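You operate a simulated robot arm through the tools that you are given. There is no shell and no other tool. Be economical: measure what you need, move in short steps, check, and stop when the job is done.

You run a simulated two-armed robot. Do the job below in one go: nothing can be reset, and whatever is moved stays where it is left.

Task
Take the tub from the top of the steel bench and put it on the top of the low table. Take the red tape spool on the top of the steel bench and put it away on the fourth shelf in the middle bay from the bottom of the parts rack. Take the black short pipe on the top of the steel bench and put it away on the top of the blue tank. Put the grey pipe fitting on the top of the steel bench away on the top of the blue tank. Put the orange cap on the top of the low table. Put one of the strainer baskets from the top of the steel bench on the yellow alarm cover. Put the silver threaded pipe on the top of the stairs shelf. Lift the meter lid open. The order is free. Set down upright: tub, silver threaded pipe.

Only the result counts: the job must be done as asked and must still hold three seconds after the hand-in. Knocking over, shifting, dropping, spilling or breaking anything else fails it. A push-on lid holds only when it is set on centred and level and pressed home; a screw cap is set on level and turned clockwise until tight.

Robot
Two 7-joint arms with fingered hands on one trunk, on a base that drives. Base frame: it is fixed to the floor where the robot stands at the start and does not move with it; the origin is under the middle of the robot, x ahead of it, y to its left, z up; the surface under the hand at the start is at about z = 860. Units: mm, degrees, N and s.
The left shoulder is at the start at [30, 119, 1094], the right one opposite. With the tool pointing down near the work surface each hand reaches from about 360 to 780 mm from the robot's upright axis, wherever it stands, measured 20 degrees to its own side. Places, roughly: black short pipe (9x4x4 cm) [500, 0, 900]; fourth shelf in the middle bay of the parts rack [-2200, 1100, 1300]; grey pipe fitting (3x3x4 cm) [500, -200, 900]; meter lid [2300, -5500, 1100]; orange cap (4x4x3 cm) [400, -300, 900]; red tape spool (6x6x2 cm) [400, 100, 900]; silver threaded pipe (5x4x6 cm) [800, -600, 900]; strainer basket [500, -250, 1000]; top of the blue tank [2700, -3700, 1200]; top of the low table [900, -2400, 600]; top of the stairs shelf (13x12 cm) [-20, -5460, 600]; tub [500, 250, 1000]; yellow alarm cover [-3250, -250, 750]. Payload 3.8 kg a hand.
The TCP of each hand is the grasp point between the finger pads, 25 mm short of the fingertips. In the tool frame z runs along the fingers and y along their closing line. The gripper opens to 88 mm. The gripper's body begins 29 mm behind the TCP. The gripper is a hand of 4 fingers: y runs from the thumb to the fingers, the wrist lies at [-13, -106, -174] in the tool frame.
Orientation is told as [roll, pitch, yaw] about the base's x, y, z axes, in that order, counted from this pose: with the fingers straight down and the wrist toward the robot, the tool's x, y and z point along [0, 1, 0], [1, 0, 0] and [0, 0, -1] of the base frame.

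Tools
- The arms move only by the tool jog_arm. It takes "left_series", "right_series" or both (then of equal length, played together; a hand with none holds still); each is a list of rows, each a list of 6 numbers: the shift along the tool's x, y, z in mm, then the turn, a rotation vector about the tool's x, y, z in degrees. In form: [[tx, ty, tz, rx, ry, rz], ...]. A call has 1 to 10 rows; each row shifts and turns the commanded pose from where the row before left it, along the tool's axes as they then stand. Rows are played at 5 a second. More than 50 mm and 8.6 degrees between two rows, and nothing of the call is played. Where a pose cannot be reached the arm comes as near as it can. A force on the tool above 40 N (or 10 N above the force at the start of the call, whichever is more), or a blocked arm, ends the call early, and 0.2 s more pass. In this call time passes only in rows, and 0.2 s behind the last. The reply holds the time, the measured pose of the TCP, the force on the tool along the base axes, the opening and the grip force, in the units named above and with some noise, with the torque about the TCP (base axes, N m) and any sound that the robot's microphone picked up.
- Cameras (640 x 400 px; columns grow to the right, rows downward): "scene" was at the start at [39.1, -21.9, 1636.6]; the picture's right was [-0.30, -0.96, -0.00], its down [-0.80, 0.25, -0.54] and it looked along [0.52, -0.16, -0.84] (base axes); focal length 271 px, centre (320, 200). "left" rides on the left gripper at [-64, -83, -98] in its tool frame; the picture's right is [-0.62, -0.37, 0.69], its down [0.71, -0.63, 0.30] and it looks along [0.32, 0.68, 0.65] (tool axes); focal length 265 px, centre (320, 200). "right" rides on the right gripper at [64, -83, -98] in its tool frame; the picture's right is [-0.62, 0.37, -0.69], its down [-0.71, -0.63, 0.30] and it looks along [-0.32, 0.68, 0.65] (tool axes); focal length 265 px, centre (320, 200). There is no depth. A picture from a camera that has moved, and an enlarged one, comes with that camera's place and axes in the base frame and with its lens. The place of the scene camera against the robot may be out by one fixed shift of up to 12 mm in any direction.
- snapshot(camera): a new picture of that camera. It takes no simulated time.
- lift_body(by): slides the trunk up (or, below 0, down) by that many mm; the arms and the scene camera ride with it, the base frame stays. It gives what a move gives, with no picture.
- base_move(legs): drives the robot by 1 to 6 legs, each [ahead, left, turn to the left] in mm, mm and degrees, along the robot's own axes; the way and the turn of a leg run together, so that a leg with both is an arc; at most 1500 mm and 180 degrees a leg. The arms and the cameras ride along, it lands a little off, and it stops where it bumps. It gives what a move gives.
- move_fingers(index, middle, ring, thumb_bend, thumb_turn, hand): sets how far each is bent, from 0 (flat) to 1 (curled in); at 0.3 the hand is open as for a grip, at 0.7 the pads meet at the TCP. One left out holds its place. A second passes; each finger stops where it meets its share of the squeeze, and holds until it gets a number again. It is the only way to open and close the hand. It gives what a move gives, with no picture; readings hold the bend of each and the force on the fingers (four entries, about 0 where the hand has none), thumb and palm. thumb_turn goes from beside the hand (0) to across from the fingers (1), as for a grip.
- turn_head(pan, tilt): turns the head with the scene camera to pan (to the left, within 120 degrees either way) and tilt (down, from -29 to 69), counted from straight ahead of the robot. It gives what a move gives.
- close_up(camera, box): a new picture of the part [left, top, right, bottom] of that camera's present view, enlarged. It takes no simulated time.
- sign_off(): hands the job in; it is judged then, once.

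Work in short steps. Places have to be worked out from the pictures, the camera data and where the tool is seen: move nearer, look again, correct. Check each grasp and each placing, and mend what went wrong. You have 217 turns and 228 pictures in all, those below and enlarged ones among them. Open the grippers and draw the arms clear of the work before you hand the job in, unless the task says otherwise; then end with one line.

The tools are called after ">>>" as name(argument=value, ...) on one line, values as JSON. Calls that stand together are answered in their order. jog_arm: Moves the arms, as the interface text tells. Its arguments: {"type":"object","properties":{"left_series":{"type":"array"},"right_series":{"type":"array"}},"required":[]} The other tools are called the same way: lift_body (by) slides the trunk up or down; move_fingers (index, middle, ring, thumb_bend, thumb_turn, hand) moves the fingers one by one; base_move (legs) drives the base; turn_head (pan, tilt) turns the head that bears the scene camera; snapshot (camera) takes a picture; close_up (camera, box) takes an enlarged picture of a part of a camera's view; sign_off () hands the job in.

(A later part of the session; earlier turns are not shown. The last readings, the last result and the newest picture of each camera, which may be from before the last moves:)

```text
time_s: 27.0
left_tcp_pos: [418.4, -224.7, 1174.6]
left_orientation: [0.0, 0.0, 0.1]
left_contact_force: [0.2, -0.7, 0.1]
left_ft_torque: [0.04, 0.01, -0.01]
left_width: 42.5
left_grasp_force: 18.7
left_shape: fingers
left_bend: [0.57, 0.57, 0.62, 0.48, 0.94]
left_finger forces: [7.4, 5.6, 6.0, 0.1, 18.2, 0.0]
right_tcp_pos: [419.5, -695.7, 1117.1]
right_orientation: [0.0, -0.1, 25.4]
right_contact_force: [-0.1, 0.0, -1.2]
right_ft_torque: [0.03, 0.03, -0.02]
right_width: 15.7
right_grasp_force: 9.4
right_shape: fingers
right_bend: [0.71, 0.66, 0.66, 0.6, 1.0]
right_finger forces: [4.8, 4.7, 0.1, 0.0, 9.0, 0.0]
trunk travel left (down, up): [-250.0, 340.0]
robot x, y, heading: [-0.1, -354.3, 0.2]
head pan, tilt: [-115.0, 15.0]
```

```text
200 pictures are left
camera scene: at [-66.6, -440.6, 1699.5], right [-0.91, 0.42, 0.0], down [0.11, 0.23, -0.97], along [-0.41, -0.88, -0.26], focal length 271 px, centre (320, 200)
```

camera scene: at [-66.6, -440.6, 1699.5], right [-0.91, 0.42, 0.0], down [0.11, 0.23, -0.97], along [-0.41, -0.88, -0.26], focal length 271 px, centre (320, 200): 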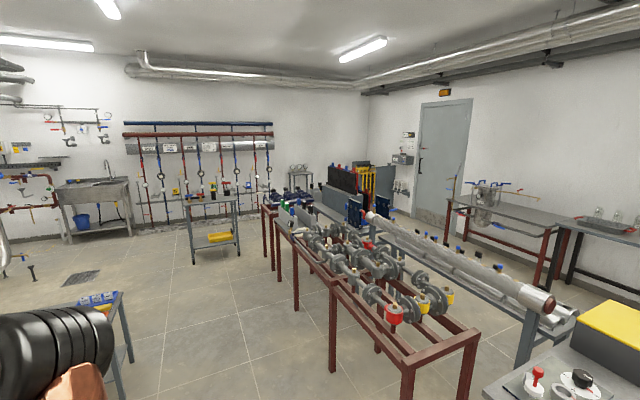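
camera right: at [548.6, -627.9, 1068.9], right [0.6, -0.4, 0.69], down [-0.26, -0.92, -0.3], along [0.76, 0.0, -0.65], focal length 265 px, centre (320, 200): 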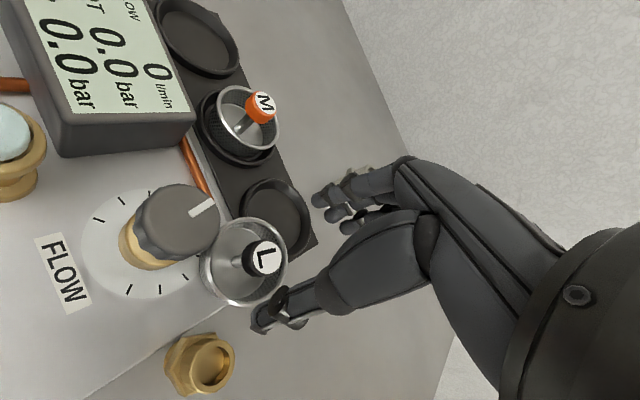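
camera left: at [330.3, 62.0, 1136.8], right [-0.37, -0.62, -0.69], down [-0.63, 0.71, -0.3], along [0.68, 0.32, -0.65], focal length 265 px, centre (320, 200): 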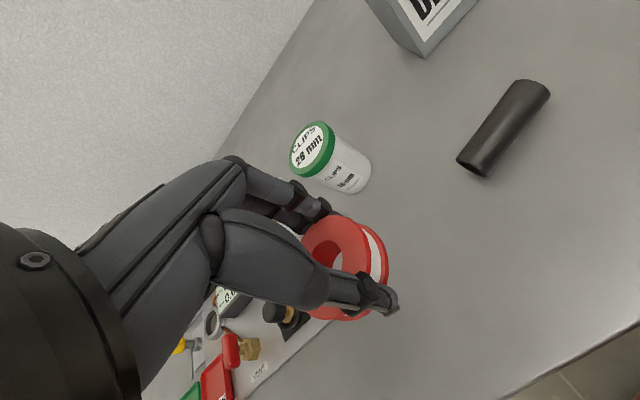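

Rack seen at left-back. I back off from the bench, turn left 90° and look along the way.

>>> base_move(legs=[[-350, 0, 0], [0, 0, 90]])

>>> turn_head(pan=75, tilt=15)

>>> snapshot(camera="scene")

```text
time_s: 33.1
left_tcp_pos: [-484.6, 62.8, 1174.9]
left_orientation: [0.0, 0.0, 89.6]
left_contact_force: [-0.4, 0.2, -0.5]
left_ft_torque: [-0.01, -0.01, 0.05]
left_width: 42.2
left_grasp_force: 18.1
left_shape: fingers
left_bend: [0.57, 0.57, 0.62, 0.48, 0.94]
left_finger forces: [7.1, 5.5, 5.8, 0.0, 17.7, 0.0]
right_tcp_pos: [-14.7, 60.6, 1117.6]
right_orientation: [0.0, 0.0, 114.7]
right_contact_force: [0.7, 0.4, -0.8]
right_ft_torque: [-0.03, 0.04, 0.01]
right_width: 15.6
right_grasp_force: 9.5
right_shape: fingers
right_bend: [0.71, 0.66, 0.66, 0.6, 1.0]
right_finger forces: [4.7, 4.6, 0.0, 0.0, 8.6, 0.0]
trunk travel left (down, up): [-250.0, 340.0]
robot x, y, heading: [-360.3, -352.6, 89.7]
head pan, tilt: [-115.0, 15.0]
```

```text
time_s: 35.9
left_tcp_pos: [-484.8, 63.1, 1174.1]
left_orientation: [0.0, 0.0, 89.6]
left_contact_force: [-0.1, 0.4, 0.0]
left_ft_torque: [0.01, 0.03, -0.03]
left_width: 42.1
left_grasp_force: 17.7
left_shape: fingers
left_bend: [0.57, 0.57, 0.62, 0.48, 0.94]
left_finger forces: [7.1, 5.6, 5.8, 0.0, 17.7, 0.0]
right_tcp_pos: [-14.9, 62.5, 1118.6]
right_orientation: [0.1, 0.0, 114.7]
right_contact_force: [0.2, 0.5, -0.3]
right_ft_torque: [-0.02, -0.01, 0.01]
right_width: 15.4
right_grasp_force: 9.2
right_shape: fingers
right_bend: [0.71, 0.66, 0.66, 0.6, 1.0]
right_finger forces: [4.7, 4.6, 0.0, 0.0, 8.7, 0.0]
trunk travel left (down, up): [-250.0, 340.0]
robot x, y, heading: [-357.4, -355.6, 89.4]
head pan, tilt: [75.0, 15.0]
```

```text
199 pictures are left
camera scene: at [-456.5, -350.8, 1699.5], right [0.27, 0.96, 0.0], down [0.25, -0.07, -0.97], along [-0.93, 0.26, -0.26], focal length 271 px, centre (320, 200)
```

scene: 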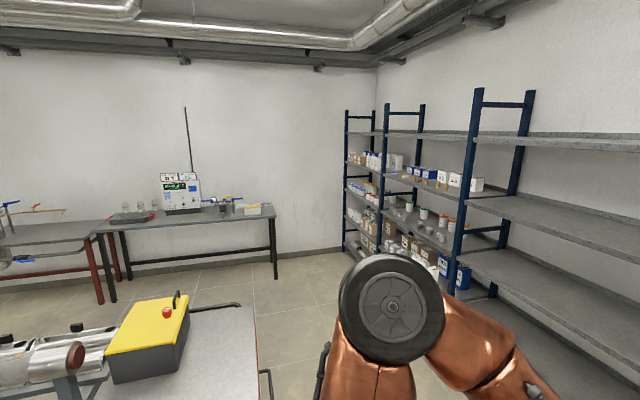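

>>> close_up(camera="scene", box=[150, 160, 290, 248])

>>> close_up(camera="scene", box=[330, 100, 530, 225])

>>> close_up(camera="scene", box=[0, 260, 280, 400])

```text
4.55 times, centred on (220, 204) of scene
camera zoom: at [-456.5, -350.8, 1699.5], right [0.27, 0.96, 0.0], down [0.25, -0.07, -0.97], along [-0.93, 0.26, -0.26], focal length 1233 px, centre (774, 182)
```

zoom: 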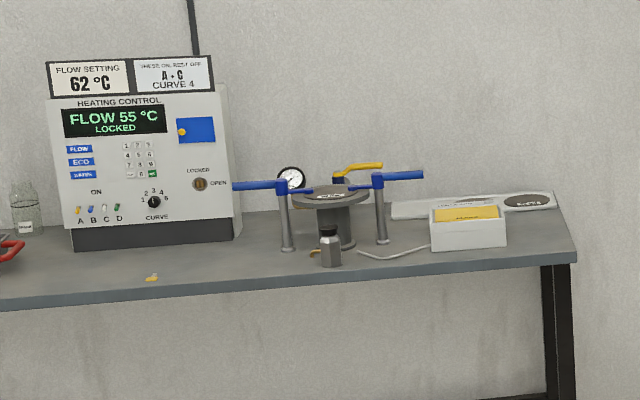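

```text
3.20 times, centred on (430, 162) of scene
camera zoom: at [-456.5, -350.8, 1699.5], right [0.27, 0.96, 0.0], down [0.25, -0.07, -0.97], along [-0.93, 0.26, -0.26], focal length 868 px, centre (-32, 320)
```

zoom: 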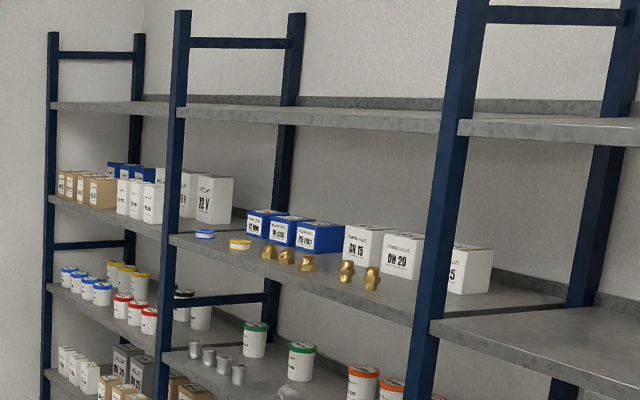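

```text
2.29 times, centred on (140, 330) of scene
camera zoom: at [-456.5, -350.8, 1699.5], right [0.27, 0.96, 0.0], down [0.25, -0.07, -0.97], along [-0.93, 0.26, -0.26], focal length 620 px, centre (731, -97)
```

zoom: 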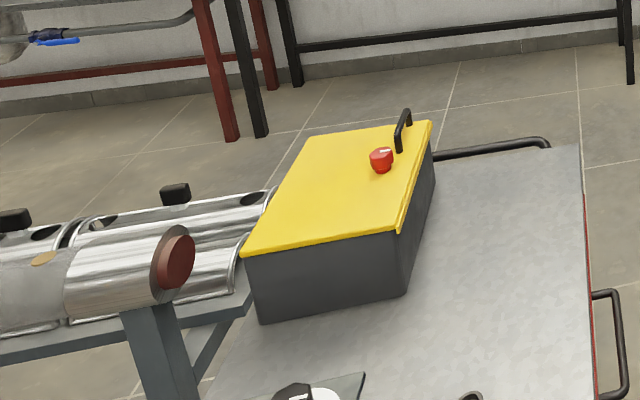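

The rack's middle bay 4th shelf is visible (blue/white boxes, brass bits along it). I drive forward 500 and left 1650 to stand before the middle bay.

>>> base_move(legs=[[500, 0, 0], [0, 1450, 0], [0, 200, 0]])

>>> turn_head(pan=5, tilt=20)

>>> snapshot(camera="scene")

>>> snapshot(camera="left")

```text
time_s: 46.7
left_tcp_pos: [-2101.1, 555.0, 1174.1]
left_orientation: [0.0, 0.0, 90.1]
left_contact_force: [0.1, 0.8, -0.2]
left_ft_torque: [0.01, -0.01, 0.02]
left_width: 42.2
left_grasp_force: 18.1
left_shape: fingers
left_bend: [0.57, 0.57, 0.62, 0.48, 0.94]
left_finger forces: [7.2, 5.6, 5.9, 0.1, 17.6, 0.1]
right_tcp_pos: [-1631.2, 557.5, 1117.9]
right_orientation: [0.0, 0.0, 115.3]
right_contact_force: [-0.6, -0.7, -0.7]
right_ft_torque: [0.0, 0.0, -0.03]
right_width: 15.6
right_grasp_force: 8.6
right_shape: fingers
right_bend: [0.71, 0.66, 0.66, 0.6, 1.0]
right_finger forces: [4.7, 4.6, 0.0, 0.0, 8.6, 0.1]
trunk travel left (down, up): [-250.0, 340.0]
robot x, y, heading: [-1973.8, 138.2, 90.1]
head pan, tilt: [75.0, 15.0]
```

```text
time_s: 48.1
left_tcp_pos: [-2099.0, 555.3, 1175.4]
left_orientation: [0.0, 0.0, 90.1]
left_contact_force: [-0.2, -0.6, -0.7]
left_ft_torque: [0.03, -0.01, 0.03]
left_width: 42.1
left_grasp_force: 17.9
left_shape: fingers
left_bend: [0.57, 0.57, 0.62, 0.48, 0.94]
left_finger forces: [7.1, 5.5, 5.8, 0.1, 17.6, 0.0]
right_tcp_pos: [-1629.6, 558.1, 1116.9]
right_orientation: [-0.1, 0.0, 115.3]
right_contact_force: [0.2, 0.5, -1.1]
right_ft_torque: [-0.02, 0.0, 0.01]
right_width: 15.7
right_grasp_force: 8.5
right_shape: fingers
right_bend: [0.71, 0.66, 0.66, 0.6, 1.0]
right_finger forces: [4.6, 4.6, 0.0, 0.1, 8.6, 0.0]
trunk travel left (down, up): [-250.0, 340.0]
robot x, y, heading: [-1973.2, 136.8, 89.8]
head pan, tilt: [5.0, 20.0]
```

```text
195 pictures are left
camera scene: at [-1987.5, 210.7, 1691.4], right [1.0, 0.09, 0.0], down [0.03, -0.34, -0.94], along [-0.08, 0.94, -0.34], focal length 271 px, centre (320, 200)
```

scene: 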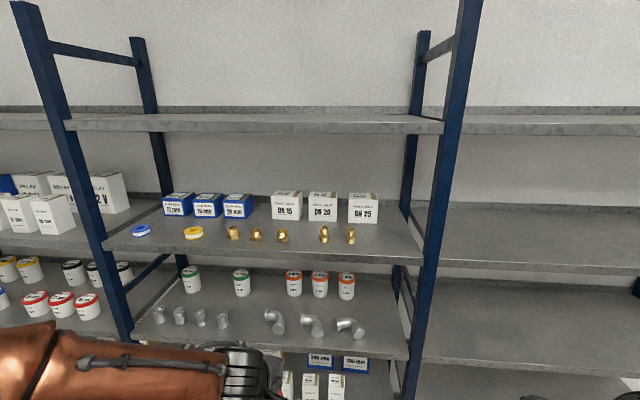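

```text
194 pictures are left
camera left: at [-2035.1, 470.6, 1272.3], right [0.62, -0.37, -0.69], down [-0.71, -0.63, -0.3], along [-0.33, 0.68, -0.65], focal length 265 px, centre (320, 200)
```

left: 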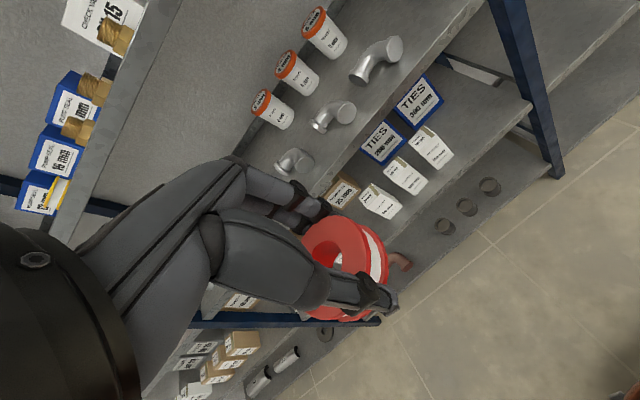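

The 4th shelf of the middle bay (tape rolls, boxes, brass fittings) has a free place at its right end, about (-1850,905). I lift the trunk 300 and move right 250, ahead 150.

>>> lift_body(by=300)

>>> base_move(legs=[[0, -250, 0], [150, 0, 0]])

>>> turn_head(pan=10, tilt=45)

>>> snapshot(camera="scene")

>>> snapshot(camera="left")

```text
time_s: 51.1
left_tcp_pos: [-2099.6, 555.7, 1474.8]
left_orientation: [0.0, 0.0, 90.1]
left_contact_force: [-0.8, -0.3, -1.1]
left_ft_torque: [-0.02, -0.04, -0.04]
left_width: 42.4
left_grasp_force: 18.2
left_shape: fingers
left_bend: [0.57, 0.57, 0.62, 0.48, 0.94]
left_finger forces: [7.1, 5.4, 5.9, 0.1, 17.7, 0.0]
right_tcp_pos: [-1629.8, 558.6, 1417.7]
right_orientation: [0.1, -0.1, 115.3]
right_contact_force: [0.5, 0.2, -0.3]
right_ft_torque: [-0.01, 0.02, 0.01]
right_width: 15.5
right_grasp_force: 8.5
right_shape: fingers
right_bend: [0.71, 0.66, 0.66, 0.6, 1.0]
right_finger forces: [4.5, 4.6, 0.0, 0.0, 8.5, 0.0]
trunk travel left (down, up): [-550.0, 40.0]
robot x, y, heading: [-1971.7, 139.0, 90.0]
head pan, tilt: [5.0, 20.0]
```

```text
time_s: 53.9
left_tcp_pos: [-1840.7, 704.5, 1475.1]
left_orientation: [0.0, -0.2, 89.5]
left_contact_force: [-0.4, 0.3, 0.2]
left_ft_torque: [-0.01, 0.0, -0.03]
left_width: 42.5
left_grasp_force: 18.3
left_shape: fingers
left_bend: [0.57, 0.57, 0.62, 0.48, 0.94]
left_finger forces: [7.2, 5.5, 5.7, 0.1, 17.8, 0.0]
right_tcp_pos: [-1370.4, 703.0, 1418.1]
right_orientation: [0.0, -0.1, 114.9]
right_contact_force: [-0.5, -0.3, -0.2]
right_ft_torque: [0.02, 0.03, 0.0]
right_width: 15.5
right_grasp_force: 9.0
right_shape: fingers
right_bend: [0.71, 0.66, 0.66, 0.6, 1.0]
right_finger forces: [4.6, 4.6, 0.1, 0.1, 8.6, 0.0]
trunk travel left (down, up): [-550.0, 40.0]
robot x, y, heading: [-1717.3, 288.2, 89.7]
head pan, tilt: [5.0, 20.0]
```

```text
time_s: 54.8
left_tcp_pos: [-1840.8, 707.4, 1474.3]
left_orientation: [-0.1, 0.0, 89.6]
left_contact_force: [0.4, -0.2, 0.2]
left_ft_torque: [0.0, -0.02, -0.02]
left_width: 42.2
left_grasp_force: 18.3
left_shape: fingers
left_bend: [0.57, 0.57, 0.62, 0.48, 0.94]
left_finger forces: [7.2, 5.7, 5.9, 0.0, 17.8, 0.0]
right_tcp_pos: [-1370.9, 705.2, 1417.3]
right_orientation: [0.0, 0.2, 114.8]
right_contact_force: [0.7, -0.4, -1.9]
right_ft_torque: [-0.01, -0.03, -0.01]
right_width: 15.4
right_grasp_force: 9.0
right_shape: fingers
right_bend: [0.71, 0.66, 0.66, 0.6, 1.0]
right_finger forces: [4.6, 4.7, 0.0, 0.0, 8.6, 0.0]
trunk travel left (down, up): [-550.0, 40.0]
robot x, y, heading: [-1715.5, 287.6, 89.8]
head pan, tilt: [10.0, 45.0]
```

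```text
193 pictures are left
camera scene: at [-1737.2, 349.1, 1952.7], right [0.99, 0.17, 0.0], down [0.12, -0.7, -0.71], along [-0.12, 0.7, -0.71], focal length 271 px, centre (320, 200)
```

scene: 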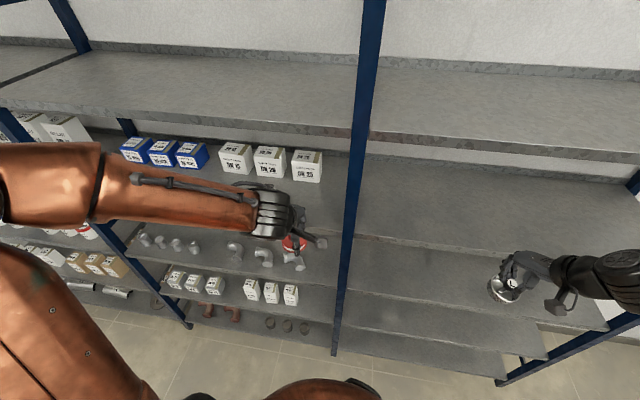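

```text
192 pictures are left
camera left: at [-1776.6, 621.7, 1572.1], right [0.62, -0.37, -0.69], down [-0.72, -0.62, -0.3], along [-0.32, 0.69, -0.65], focal length 265 px, centre (320, 200)
```

left: 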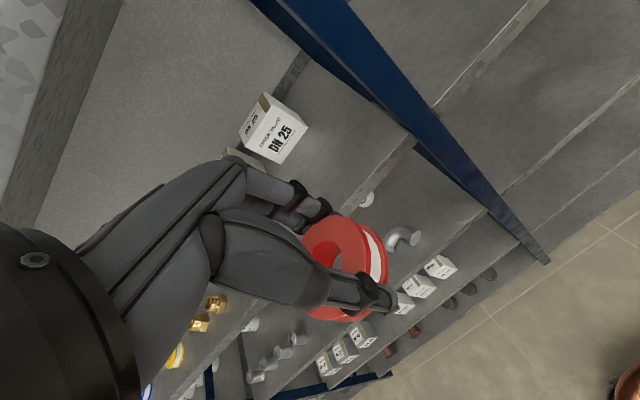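

>>> close_up(camera="left", box=[220, 60, 480, 222])

>>> close_up(camera="scene", box=[200, 120, 400, 245])

```text
2.46 times, centred on (350, 141) of left
camera zoom: at [-1776.6, 621.7, 1572.1], right [0.62, -0.37, -0.69], down [-0.72, -0.62, -0.3], along [-0.32, 0.69, -0.65], focal length 653 px, centre (246, 345)
```

zoom: 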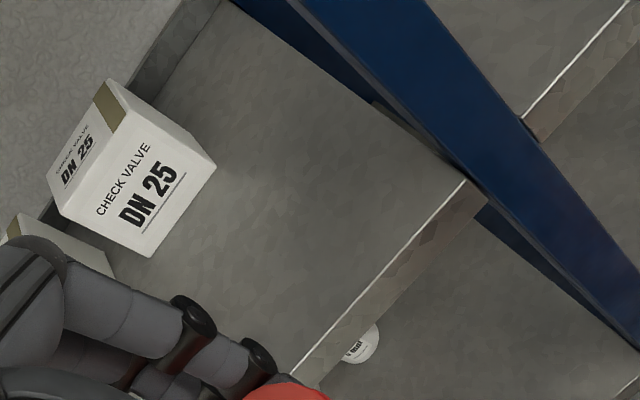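

```text
3.20 times, centred on (300, 182) of scene
camera zoom: at [-1737.2, 349.1, 1952.7], right [0.99, 0.17, 0.0], down [0.12, -0.7, -0.71], along [-0.12, 0.7, -0.71], focal length 868 px, centre (384, 256)
```

zoom: 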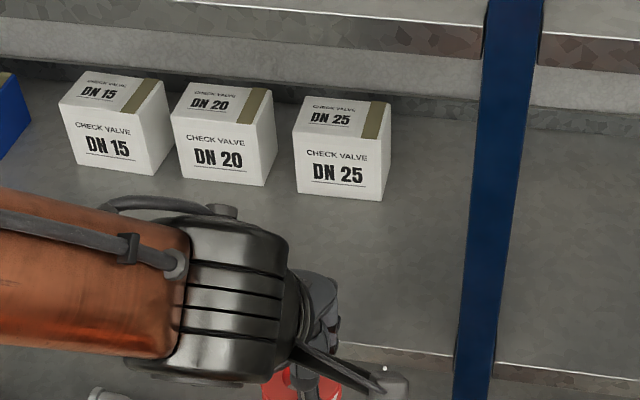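

Shelf top works out at z≈1276 with front edge y≈889; the target spot is (-1845,965). I lower in front of the shelf to z≈1345, then move in.

>>> jog_arm(left_series=[[0, 0, 45, 0, 0, 0], [0, 0, 45, 0, 0, 0], [0, 0, 40, 0, 0, 0], [0, 45, 0, 0, 0, 0], [0, 45, 0, 0, 0, 0], [2, 45, 0, 0, 0, 0], [2, 45, 0, 0, 0, 0], [0, 45, 0, 0, 0, 0], [0, 33, 0, 0, 0, 0]])

>>> snapshot(camera="left")

>>> snapshot(camera="scene")

```text
time_s: 56.8
left_tcp_pos: [-1842.6, 965.4, 1345.5]
left_orientation: [-0.1, 0.0, 89.6]
left_contact_force: [0.2, 0.4, 0.1]
left_ft_torque: [0.05, 0.0, 0.0]
left_width: 41.9
left_grasp_force: 18.1
left_shape: fingers
left_bend: [0.57, 0.57, 0.63, 0.48, 0.94]
left_finger forces: [7.2, 5.3, 5.9, 0.0, 17.7, 0.1]
right_tcp_pos: [-1370.2, 705.0, 1417.4]
right_orientation: [-0.1, 0.1, 114.7]
right_contact_force: [-0.1, -0.3, 0.2]
right_ft_torque: [-0.01, 0.02, 0.03]
right_width: 15.5
right_grasp_force: 8.8
right_shape: fingers
right_bend: [0.71, 0.66, 0.66, 0.6, 1.0]
right_finger forces: [4.6, 4.7, 0.1, 0.1, 8.6, 0.0]
trunk travel left (down, up): [-550.0, 40.0]
robot x, y, heading: [-1716.4, 286.2, 89.2]
head pan, tilt: [10.0, 45.0]
```

```text
189 pictures are left
camera left: at [-1778.7, 879.7, 1442.5], right [0.62, -0.37, -0.69], down [-0.72, -0.62, -0.3], along [-0.32, 0.69, -0.65], focal length 265 px, centre (320, 200)
```

left: 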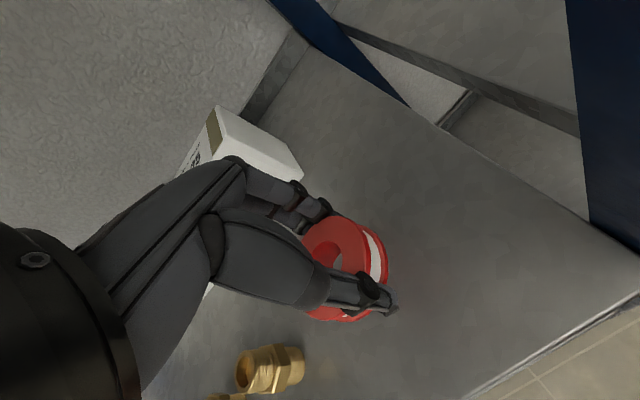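

```text
188 pictures are left
camera scene: at [-1736.5, 349.2, 1952.6], right [0.99, 0.17, 0.0], down [0.12, -0.7, -0.71], along [-0.12, 0.7, -0.71], focal length 271 px, centre (320, 200)
```

scene: 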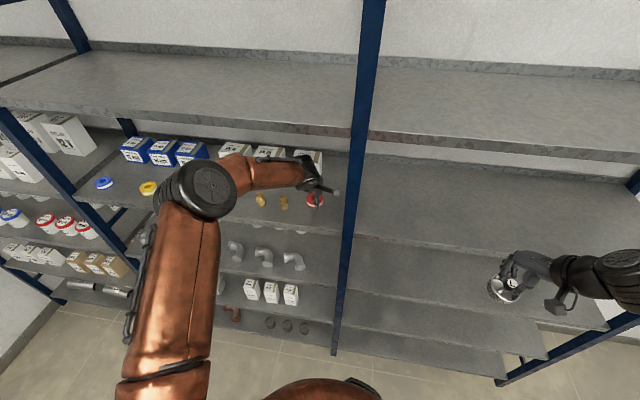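

Clear all round. I lower in small steps until contact.

>>> jog_arm(left_series=[[0, 0, 20, 0, 0, 0], [0, 0, 10, 0, 0, 0], [0, 0, 5, 0, 0, 0], [0, 0, 4, 0, 0, 0], [0, 0, 4, 0, 0, 0]])

```text
time_s: 58.0
left_tcp_pos: [-1842.5, 963.9, 1307.9]
left_orientation: [0.0, -0.8, 89.6]
left_contact_force: [-2.1, 7.5, 28.5]
left_ft_torque: [0.8, 0.24, -0.01]
left_width: 41.8
left_grasp_force: 29.7
left_shape: fingers
left_bend: [0.57, 0.54, 0.62, 0.48, 0.94]
left_finger forces: [8.5, 25.8, 7.3, 0.0, 17.7, 0.1]
right_tcp_pos: [-1370.3, 701.4, 1418.9]
right_orientation: [-0.1, -0.1, 114.8]
right_contact_force: [-0.3, 0.0, -1.4]
right_ft_torque: [0.01, -0.01, 0.01]
right_width: 15.4
right_grasp_force: 8.7
right_shape: fingers
right_bend: [0.71, 0.66, 0.66, 0.6, 1.0]
right_finger forces: [4.6, 4.6, 0.1, 0.0, 8.7, 0.0]
trunk travel left (down, up): [-550.0, 40.0]
robot x, y, heading: [-1721.6, 286.7, 89.8]
head pan, tilt: [10.0, 45.0]
```

Contact with the shelf (28 N). I ease 2 mm up, open the fingers to 0.3, and back straight up.

>>> jog_arm(left_series=[[0, 0, -2, 0, 0, 0]])

>>> move_fingers(hand="left", index=0.3, middle=0.3, ring=0.3, thumb_bend=0.3)

>>> jog_arm(left_series=[[0, 0, -20, 0, 0, 0], [0, 0, -30, 0, 0, 0], [0, -45, 0, 0, 0, 0], [0, -45, 0, 0, 0, 0], [0, -45, 0, 0, 0, 0], [0, -45, 0, 0, 0, 0], [0, -45, 0, 0, 0, 0], [0, -45, 0, 0, 0, 0]])

>>> snapshot(camera="left")

>>> snapshot(camera="scene")

```text
time_s: 58.4
left_tcp_pos: [-1843.1, 963.5, 1308.5]
left_orientation: [0.1, -0.5, 89.8]
left_contact_force: [-1.2, 8.2, 28.2]
left_ft_torque: [0.9, 0.23, -0.01]
left_width: 42.2
left_grasp_force: 29.8
left_shape: fingers
left_bend: [0.57, 0.54, 0.62, 0.48, 0.94]
left_finger forces: [9.1, 25.6, 7.6, 0.0, 17.2, 0.0]
right_tcp_pos: [-1370.8, 704.1, 1417.9]
right_orientation: [0.1, -0.1, 114.7]
right_contact_force: [-0.5, 0.2, -1.2]
right_ft_torque: [0.0, -0.03, 0.0]
right_width: 15.3
right_grasp_force: 8.9
right_shape: fingers
right_bend: [0.71, 0.66, 0.66, 0.6, 1.0]
right_finger forces: [4.6, 4.6, 0.0, 0.0, 8.6, 0.0]
trunk travel left (down, up): [-550.0, 40.0]
robot x, y, heading: [-1716.7, 288.8, 89.5]
head pan, tilt: [10.0, 45.0]
```

```text
time_s: 59.4
left_tcp_pos: [-1843.1, 959.9, 1304.4]
left_orientation: [0.2, -0.1, 89.6]
left_contact_force: [0.0, -4.9, 17.2]
left_ft_torque: [0.71, 0.12, 0.05]
left_width: 84.9
left_grasp_force: 8.9
left_shape: fingers
left_bend: [0.3, 0.3, 0.3, 0.3, 0.97]
left_finger forces: [0.0, 17.7, 0.0, 0.0, 0.0, 0.0]
right_tcp_pos: [-1369.9, 700.6, 1418.5]
right_orientation: [0.0, -0.1, 114.7]
right_contact_force: [-0.6, 0.1, -1.1]
right_ft_torque: [0.02, 0.0, 0.0]
right_width: 15.4
right_grasp_force: 8.9
right_shape: fingers
right_bend: [0.71, 0.66, 0.66, 0.6, 1.0]
right_finger forces: [4.6, 4.6, 0.0, 0.0, 8.6, 0.0]
trunk travel left (down, up): [-550.0, 40.0]
robot x, y, heading: [-1711.4, 288.7, 89.7]
head pan, tilt: [10.0, 45.0]
```

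```text
time_s: 61.2
left_tcp_pos: [-1845.5, 690.9, 1350.9]
left_orientation: [0.0, 0.0, 89.7]
left_contact_force: [-0.3, 0.2, -0.7]
left_ft_torque: [-0.03, 0.01, -0.01]
left_width: 84.7
left_grasp_force: 0.1
left_shape: fingers
left_bend: [0.3, 0.3, 0.3, 0.3, 0.97]
left_finger forces: [0.0, 0.1, 0.1, 0.1, 0.0, 0.1]
right_tcp_pos: [-1372.5, 702.5, 1417.8]
right_orientation: [0.0, 0.1, 114.8]
right_contact_force: [0.3, -0.2, -1.3]
right_ft_torque: [-0.01, 0.01, -0.03]
right_width: 15.7
right_grasp_force: 9.2
right_shape: fingers
right_bend: [0.71, 0.66, 0.66, 0.6, 1.0]
right_finger forces: [4.6, 4.7, 0.0, 0.0, 8.6, 0.0]
trunk travel left (down, up): [-550.0, 40.0]
robot x, y, heading: [-1712.6, 286.5, 89.6]
head pan, tilt: [10.0, 45.0]
```

```text
187 pictures are left
camera left: at [-1781.5, 606.6, 1449.4], right [0.62, -0.37, -0.69], down [-0.72, -0.62, -0.31], along [-0.32, 0.69, -0.65], focal length 265 px, centre (320, 200)
```

left: 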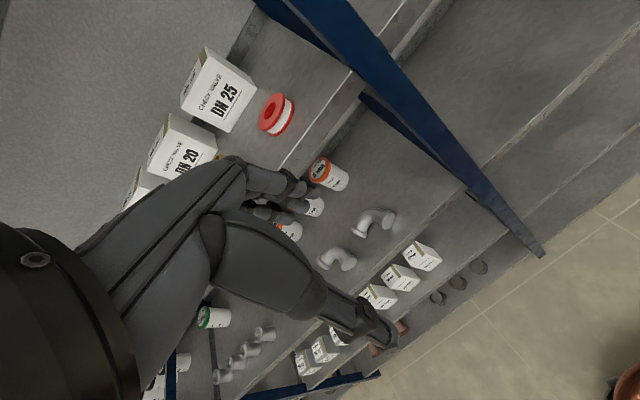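

```text
186 pictures are left
camera scene: at [-1737.7, 345.7, 1952.7], right [0.99, 0.17, 0.0], down [0.12, -0.7, -0.71], along [-0.12, 0.7, -0.71], focal length 271 px, centre (320, 200)
```

scene: 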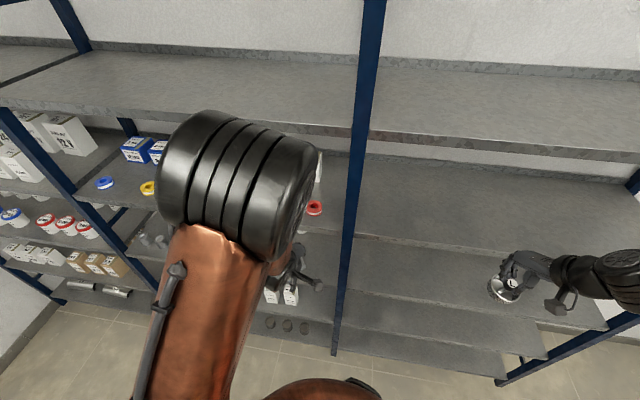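

Spool stands on the 4th shelf. I back away, lower the trunk, and look toward the alarm cover.

>>> base_move(legs=[[-170, 0, 0], [0, 0, 90]])

>>> lift_body(by=-300)

>>> turn_head(pan=12, tilt=25)

>>> snapshot(camera="scene")

```text
time_s: 66.4
left_tcp_pos: [-2131.3, 8.9, 1350.8]
left_orientation: [0.0, -0.1, 175.3]
left_contact_force: [0.1, -0.1, -0.6]
left_ft_torque: [0.0, 0.04, 0.0]
left_width: 84.9
left_grasp_force: 0.1
left_shape: fingers
left_bend: [0.3, 0.3, 0.3, 0.3, 0.97]
left_finger forces: [0.0, 0.0, 0.0, 0.0, 0.0, 0.0]
right_tcp_pos: [-2108.1, 483.4, 1417.4]
right_orientation: [0.0, 0.0, -159.4]
right_contact_force: [-0.2, 0.3, -0.5]
right_ft_torque: [0.01, -0.02, -0.01]
right_width: 15.3
right_grasp_force: 8.8
right_shape: fingers
right_bend: [0.71, 0.66, 0.66, 0.6, 1.0]
right_finger forces: [4.4, 4.4, 0.0, 0.1, 8.2, 0.1]
trunk travel left (down, up): [-550.0, 40.0]
robot x, y, heading: [-1717.3, 106.5, 175.7]
head pan, tilt: [10.0, 45.0]
```

```text
time_s: 69.4
left_tcp_pos: [-2131.3, 9.8, 1050.7]
left_orientation: [0.0, 0.0, 175.5]
left_contact_force: [0.3, -0.4, 0.2]
left_ft_torque: [0.0, 0.0, 0.0]
left_width: 84.7
left_grasp_force: 0.1
left_shape: fingers
left_bend: [0.3, 0.3, 0.3, 0.3, 0.97]
left_finger forces: [0.0, 0.0, 0.0, 0.0, 0.1, 0.1]
right_tcp_pos: [-2108.1, 483.8, 1117.5]
right_orientation: [0.0, 0.0, -159.3]
right_contact_force: [0.4, 1.0, -0.8]
right_ft_torque: [0.01, -0.01, -0.01]
right_width: 15.3
right_grasp_force: 9.0
right_shape: fingers
right_bend: [0.71, 0.66, 0.66, 0.6, 1.0]
right_finger forces: [4.4, 4.5, 0.0, 0.1, 8.2, 0.1]
trunk travel left (down, up): [-250.0, 340.0]
robot x, y, heading: [-1715.3, 107.6, 175.4]
head pan, tilt: [10.0, 45.0]
```

```text
time_s: 70.2
left_tcp_pos: [-2131.2, 9.4, 1052.2]
left_orientation: [-0.1, -0.1, 175.5]
left_contact_force: [-0.3, -0.4, 0.5]
left_ft_torque: [0.03, -0.04, -0.03]
left_width: 84.8
left_grasp_force: 0.0
left_shape: fingers
left_bend: [0.3, 0.3, 0.3, 0.3, 0.97]
left_finger forces: [0.0, 0.0, 0.1, 0.0, 0.0, 0.0]
right_tcp_pos: [-2107.8, 483.2, 1117.1]
right_orientation: [0.1, 0.1, -159.4]
right_contact_force: [0.1, -0.6, -0.9]
right_ft_torque: [-0.02, 0.01, 0.0]
right_width: 15.2
right_grasp_force: 9.2
right_shape: fingers
right_bend: [0.71, 0.66, 0.66, 0.6, 1.0]
right_finger forces: [4.3, 4.4, 0.0, 0.0, 8.2, 0.1]
trunk travel left (down, up): [-250.0, 340.0]
robot x, y, heading: [-1713.2, 112.8, 175.5]
head pan, tilt: [12.0, 25.0]
```

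```text
185 pictures are left
camera scene: at [-1796.6, 94.8, 1683.2], right [-0.13, 0.99, 0.0], down [0.42, 0.05, -0.91], along [-0.9, -0.12, -0.42], focal length 271 px, centre (320, 200)
```

scene: 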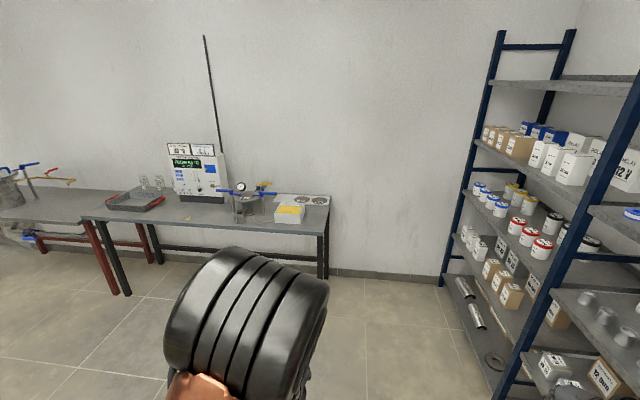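

The turn ended 4° short; I check for a bump on the left side, and zoom on the yellow object.

>>> close_up(camera="scene", box=[200, 165, 340, 252])

>>> turn_head(pan=100, tilt=50)

>>> snapshot(camera="scene")

```text
4.57 times, centred on (270, 208) of scene
camera zoom: at [-1796.6, 94.8, 1683.2], right [-0.13, 0.99, 0.0], down [0.42, 0.05, -0.91], along [-0.9, -0.12, -0.42], focal length 1240 px, centre (549, 161)
```

zoom: 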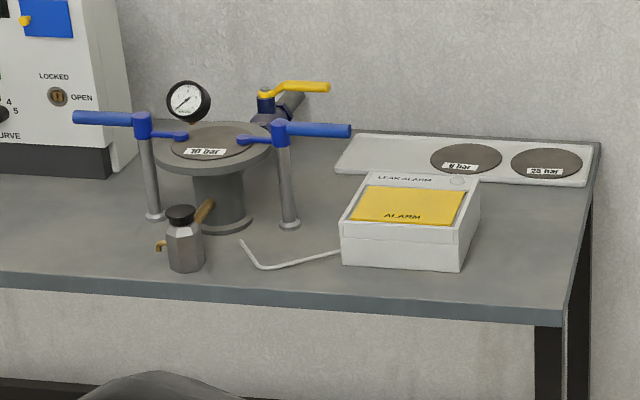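

```text
time_s: 71.8
left_tcp_pos: [-2130.8, 10.5, 1051.4]
left_orientation: [0.0, 0.0, 175.5]
left_contact_force: [0.3, 0.3, 0.8]
left_ft_torque: [-0.01, -0.02, 0.0]
left_width: 84.7
left_grasp_force: 0.0
left_shape: fingers
left_bend: [0.3, 0.3, 0.3, 0.3, 0.97]
left_finger forces: [0.0, 0.0, 0.0, 0.1, 0.0, 0.0]
right_tcp_pos: [-2108.2, 482.9, 1117.3]
right_orientation: [0.0, 0.0, -159.4]
right_contact_force: [0.4, 0.4, -1.0]
right_ft_torque: [-0.03, 0.01, 0.0]
right_width: 15.4
right_grasp_force: 9.1
right_shape: fingers
right_bend: [0.71, 0.66, 0.66, 0.6, 1.0]
right_finger forces: [4.4, 4.5, 0.2, 0.0, 8.2, 0.1]
trunk travel left (down, up): [-250.0, 340.0]
robot x, y, heading: [-1715.6, 107.4, 175.4]
head pan, tilt: [100.0, 50.0]
```

```text
183 pictures are left
camera scene: at [-1698.0, 30.1, 1645.8], right [-1.0, -0.09, 0.0], down [-0.07, 0.76, -0.64], along [0.06, -0.64, -0.77], focal length 271 px, centre (320, 200)
```

scene: 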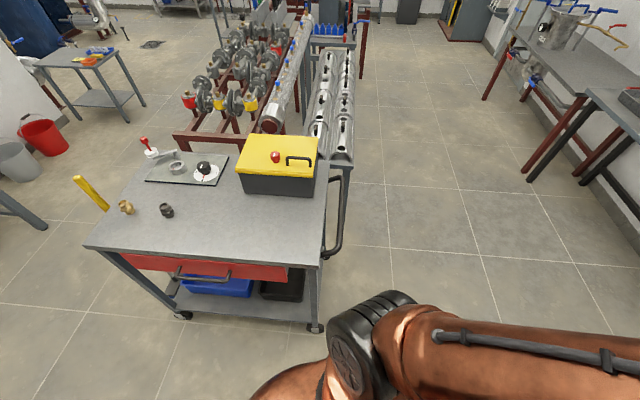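

The yellow "ALARM" cover is on the bench at about (-3290,-293,885). I raise the left hand and drive in front of it.

>>> jog_arm(left_series=[[0, 0, -45, 0, 0, 0], [0, 0, -45, 0, 0, 0]])

>>> base_move(legs=[[0, 0, 4.5], [930, 0, 0], [0, 580, 0]])

>>> turn_head(pan=-10, tilt=45)

>>> snapshot(camera="scene")

>>> snapshot(camera="right")

```text
time_s: 72.4
left_tcp_pos: [-2128.1, 7.9, 1141.6]
left_orientation: [0.1, 0.1, 175.4]
left_contact_force: [-0.1, 0.6, -0.3]
left_ft_torque: [-0.03, 0.01, -0.02]
left_width: 84.8
left_grasp_force: 0.1
left_shape: fingers
left_bend: [0.3, 0.3, 0.3, 0.3, 0.97]
left_finger forces: [0.0, 0.0, 0.1, 0.0, 0.1, 0.1]
right_tcp_pos: [-2106.8, 482.2, 1118.1]
right_orientation: [-0.1, 0.0, -159.4]
right_contact_force: [-0.9, -0.1, -1.2]
right_ft_torque: [0.02, 0.01, -0.01]
right_width: 15.2
right_grasp_force: 8.9
right_shape: fingers
right_bend: [0.71, 0.66, 0.66, 0.6, 1.0]
right_finger forces: [4.3, 4.5, 0.0, 0.0, 8.3, 0.0]
trunk travel left (down, up): [-250.0, 340.0]
robot x, y, heading: [-1715.3, 108.4, 175.6]
head pan, tilt: [100.0, 50.0]
```

```text
time_s: 80.8
left_tcp_pos: [-3080.0, -600.6, 1141.9]
left_orientation: [0.0, 0.0, -179.8]
left_contact_force: [0.0, -0.2, 0.0]
left_ft_torque: [0.02, -0.01, 0.01]
left_width: 84.9
left_grasp_force: 0.1
left_shape: fingers
left_bend: [0.3, 0.3, 0.3, 0.3, 0.97]
left_finger forces: [0.0, 0.0, 0.1, 0.1, 0.0, 0.0]
right_tcp_pos: [-3097.8, -124.4, 1117.6]
right_orientation: [0.1, -0.1, -154.6]
right_contact_force: [-0.2, -0.7, 0.2]
right_ft_torque: [-0.02, -0.01, 0.0]
right_width: 14.9
right_grasp_force: 8.6
right_shape: fingers
right_bend: [0.71, 0.66, 0.66, 0.6, 1.0]
right_finger forces: [4.3, 4.5, 0.0, 0.0, 8.3, 0.0]
trunk travel left (down, up): [-250.0, 340.0]
robot x, y, heading: [-2673.7, -464.0, -179.6]
head pan, tilt: [100.0, 50.0]
```

```text
time_s: 82.7
left_tcp_pos: [-3080.2, -599.6, 1141.3]
left_orientation: [0.1, 0.0, -179.9]
left_contact_force: [0.2, 0.6, 0.4]
left_ft_torque: [-0.01, -0.02, 0.0]
left_width: 84.8
left_grasp_force: 0.0
left_shape: fingers
left_bend: [0.3, 0.3, 0.3, 0.3, 0.97]
left_finger forces: [0.0, 0.0, 0.0, 0.1, 0.0, 0.1]
right_tcp_pos: [-3097.4, -125.0, 1118.1]
right_orientation: [0.0, 0.0, -154.6]
right_contact_force: [0.7, -0.6, -1.1]
right_ft_torque: [0.02, 0.0, -0.02]
right_width: 15.2
right_grasp_force: 8.2
right_shape: fingers
right_bend: [0.71, 0.66, 0.66, 0.6, 1.0]
right_finger forces: [4.3, 4.5, 0.1, 0.0, 8.3, 0.1]
trunk travel left (down, up): [-250.0, 340.0]
robot x, y, heading: [-2679.2, -464.9, -179.8]
head pan, tilt: [-10.0, 45.0]
```

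```text
182 pictures are left
camera scene: at [-2745.7, -452.2, 1652.7], right [0.17, 0.99, 0.0], down [0.7, -0.12, -0.71], along [-0.7, 0.12, -0.71], focal length 271 px, centre (320, 200)
```

scene: 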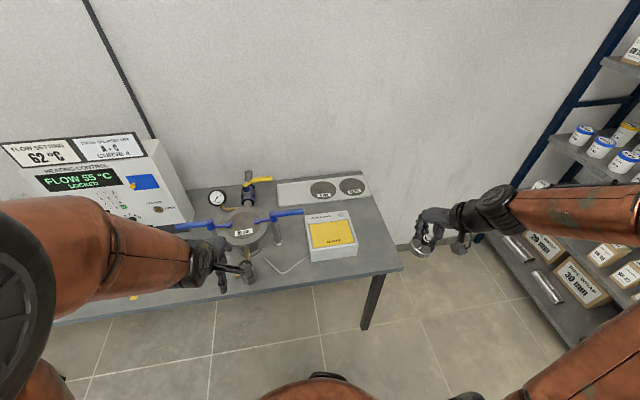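

```text
181 pictures are left
camera right: at [-2993.9, -148.1, 1215.6], right [-0.6, 0.4, 0.69], down [0.26, 0.92, -0.3], along [-0.76, 0.0, -0.65], focal length 265 px, centre (320, 200)
```

right: 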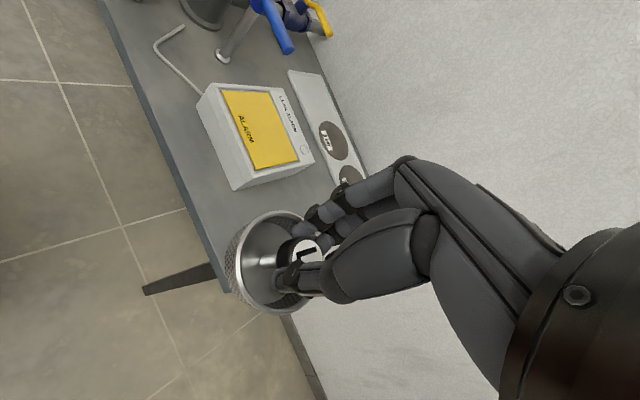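

Cover centre is about (-3328,-309,872). I bring the basket above (-3325,-298) at z≈1000.

>>> jog_arm(right_series=[[9, 40, 0, 0, 0, 0], [9, 40, 0, 0, 0, 0], [9, 40, 0, 0, 0, 0], [8, 40, 0, 0, 0, 0], [8, 40, 0, 0, 0, 0], [8, 40, 0, 0, 0, 0], [8, 39, 0, 0, 0, 0], [0, 0, 45, 0, 0, 0], [0, 0, 45, 0, 0, 0], [0, 0, 25, 0, 0, 0]])

>>> snapshot(camera="right")

>>> close_up(camera="scene", box=[220, 150, 420, 275])

```text
time_s: 84.9
left_tcp_pos: [-3080.4, -599.4, 1139.9]
left_orientation: [0.0, 0.0, -179.8]
left_contact_force: [0.2, -0.5, 0.2]
left_ft_torque: [-0.02, 0.05, 0.0]
left_width: 85.1
left_grasp_force: 0.1
left_shape: fingers
left_bend: [0.3, 0.3, 0.3, 0.3, 0.97]
left_finger forces: [0.1, 0.0, 0.1, 0.0, 0.0, 0.0]
right_tcp_pos: [-3325.5, -294.8, 1001.6]
right_orientation: [0.0, -0.1, -154.7]
right_contact_force: [0.9, -0.1, -0.6]
right_ft_torque: [0.0, -0.02, -0.01]
right_width: 14.8
right_grasp_force: 8.4
right_shape: fingers
right_bend: [0.71, 0.66, 0.66, 0.6, 1.0]
right_finger forces: [4.4, 4.5, 0.0, 0.0, 8.2, 0.0]
trunk travel left (down, up): [-250.0, 340.0]
robot x, y, heading: [-2675.8, -462.8, -180.1]
head pan, tilt: [-10.0, 45.0]
```

```text
180 pictures are left
camera right: at [-3222.6, -318.0, 1099.8], right [-0.6, 0.4, 0.69], down [0.26, 0.92, -0.3], along [-0.76, 0.0, -0.65], focal length 265 px, centre (320, 200)
```

right: 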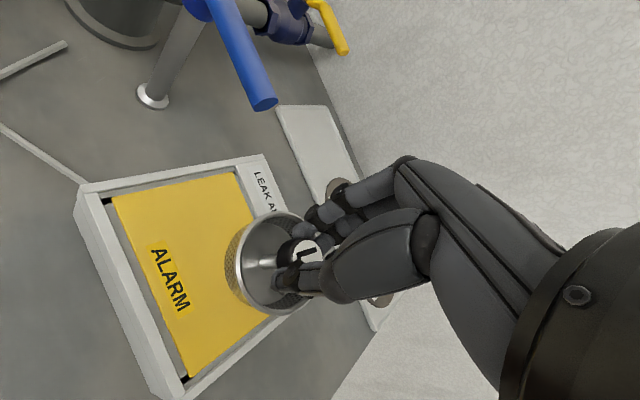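

```text
3.20 times, centred on (320, 212) of scene
camera zoom: at [-2746.0, -452.1, 1652.7], right [0.17, 0.99, 0.0], down [0.7, -0.12, -0.71], along [-0.7, 0.12, -0.71], focal length 868 px, centre (320, 160)
```

zoom: 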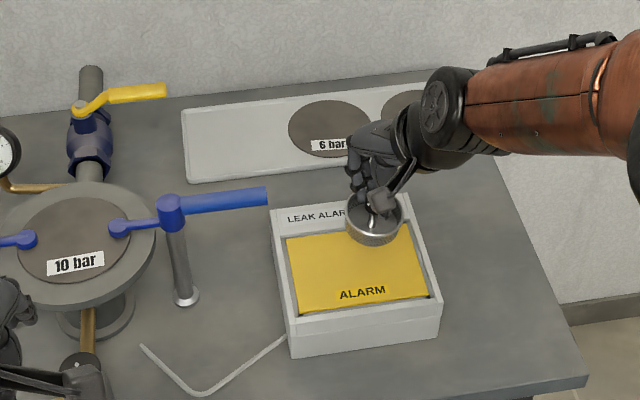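

Cover spans x −3384…−3279, y −381…−235. I centre a bit better and lower to z≈942.

>>> jog_arm(right_series=[[2, 6, 30, 0, 0, 0], [0, 0, 20, 0, 0, 0], [0, 0, 9, 0, 0, 0]])

>>> close_up(camera="scene", box=[270, 190, 390, 265])

>>> close_up(camera="right", box=[120, 130, 440, 330])

```text
time_s: 85.7
left_tcp_pos: [-3080.3, -600.8, 1140.4]
left_orientation: [0.0, 0.0, -179.7]
left_contact_force: [-0.1, 0.2, 0.1]
left_ft_torque: [0.0, 0.0, -0.03]
left_width: 84.7
left_grasp_force: 0.0
left_shape: fingers
left_bend: [0.3, 0.3, 0.3, 0.3, 0.97]
left_finger forces: [0.1, 0.1, 0.0, 0.0, 0.0, 0.0]
right_tcp_pos: [-3330.5, -300.5, 942.2]
right_orientation: [0.0, 0.0, -154.5]
right_contact_force: [0.3, 0.0, -0.5]
right_ft_torque: [0.02, -0.01, 0.01]
right_width: 14.9
right_grasp_force: 8.4
right_shape: fingers
right_bend: [0.71, 0.66, 0.66, 0.6, 1.0]
right_finger forces: [4.2, 4.6, 0.0, 0.0, 8.3, 0.1]
trunk travel left (down, up): [-250.0, 340.0]
robot x, y, heading: [-2677.4, -466.5, -179.9]
head pan, tilt: [-10.0, 45.0]
```

```text
5.33 times, centred on (330, 228) of scene
camera zoom: at [-2746.2, -452.3, 1652.7], right [0.17, 0.99, 0.0], down [0.7, -0.12, -0.71], along [-0.7, 0.12, -0.71], focal length 1446 px, centre (267, 53)
```

zoom: 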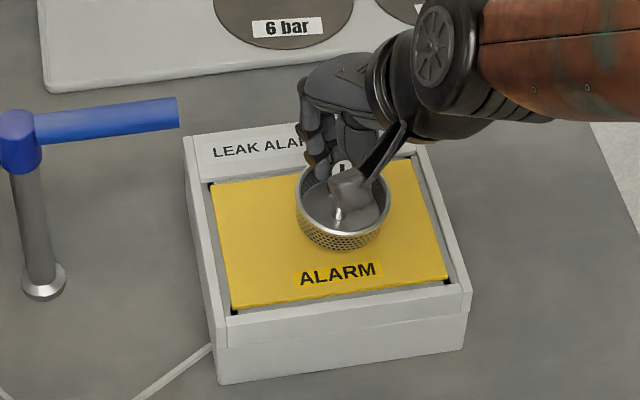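

```text
2.00 times, centred on (280, 230) of right
camera zoom: at [-3227.2, -324.1, 1040.5], right [-0.6, 0.4, 0.69], down [0.26, 0.92, -0.3], along [-0.76, 0.0, -0.65], focal length 531 px, centre (400, 140)
```

zoom: 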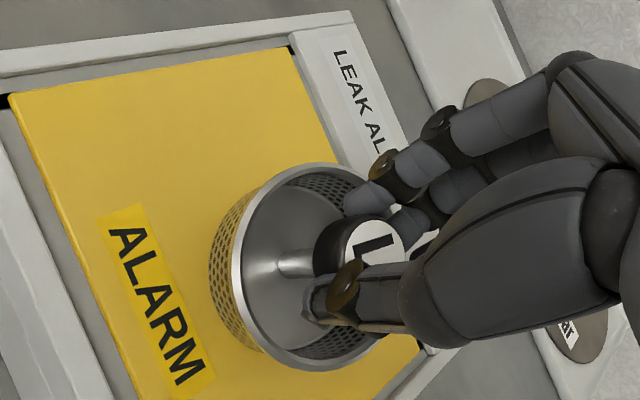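

Near contact. I lower in 2 mm steps.

>>> jog_arm(right_series=[[0, 0, 2, 0, 0, 0], [0, 0, 2, 0, 0, 0], [0, 0, 2, 0, 0, 0]])

```text
time_s: 86.5
left_tcp_pos: [-3079.4, -601.5, 1141.0]
left_orientation: [-0.1, 0.0, -179.8]
left_contact_force: [1.1, -0.4, 0.4]
left_ft_torque: [-0.03, 0.04, 0.04]
left_width: 84.7
left_grasp_force: 0.1
left_shape: fingers
left_bend: [0.3, 0.3, 0.3, 0.3, 0.97]
left_finger forces: [0.1, 0.1, 0.1, 0.0, 0.0, 0.1]
right_tcp_pos: [-3329.9, -301.3, 936.7]
right_orientation: [0.0, 0.0, -154.7]
right_contact_force: [0.5, 0.2, -0.6]
right_ft_torque: [0.0, 0.01, 0.03]
right_width: 15.2
right_grasp_force: 8.5
right_shape: fingers
right_bend: [0.71, 0.66, 0.66, 0.6, 1.0]
right_finger forces: [4.3, 4.6, 0.1, 0.0, 8.2, 0.0]
trunk travel left (down, up): [-250.0, 340.0]
robot x, y, heading: [-2675.8, -462.8, -179.5]
head pan, tilt: [-10.0, 45.0]
```

>>> jog_arm(right_series=[[0, 0, 2, 0, 0, 0], [0, 0, 2, 0, 0, 0]])

>>> close_up(camera="scene", box=[270, 190, 390, 265])

```text
time_s: 87.1
left_tcp_pos: [-3080.5, -601.5, 1141.1]
left_orientation: [0.0, 0.0, -179.7]
left_contact_force: [-0.3, 1.0, 0.3]
left_ft_torque: [0.02, 0.0, 0.02]
left_width: 84.7
left_grasp_force: 0.1
left_shape: fingers
left_bend: [0.3, 0.3, 0.3, 0.3, 0.97]
left_finger forces: [0.0, 0.0, 0.0, 0.0, 0.1, 0.1]
right_tcp_pos: [-3330.3, -302.1, 934.6]
right_orientation: [0.0, 0.0, -154.7]
right_contact_force: [-1.6, -0.8, 5.7]
right_ft_torque: [0.04, -0.06, 0.02]
right_width: 15.0
right_grasp_force: 9.9
right_shape: fingers
right_bend: [0.71, 0.66, 0.66, 0.61, 1.0]
right_finger forces: [5.5, 5.7, 0.0, 0.0, 8.1, 0.0]
trunk travel left (down, up): [-250.0, 340.0]
robot x, y, heading: [-2671.8, -460.6, -180.0]
head pan, tilt: [-10.0, 45.0]
```

```text
5.33 times, centred on (330, 228) of scene
camera zoom: at [-2745.4, -452.7, 1652.8], right [0.17, 0.99, 0.0], down [0.7, -0.12, -0.71], along [-0.7, 0.12, -0.71], focal length 1446 px, centre (267, 53)
```

zoom: 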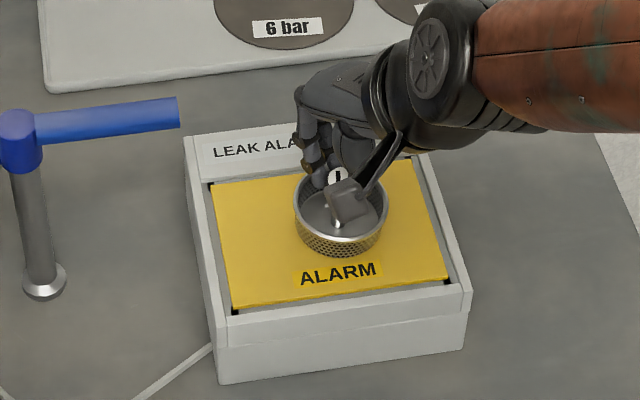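

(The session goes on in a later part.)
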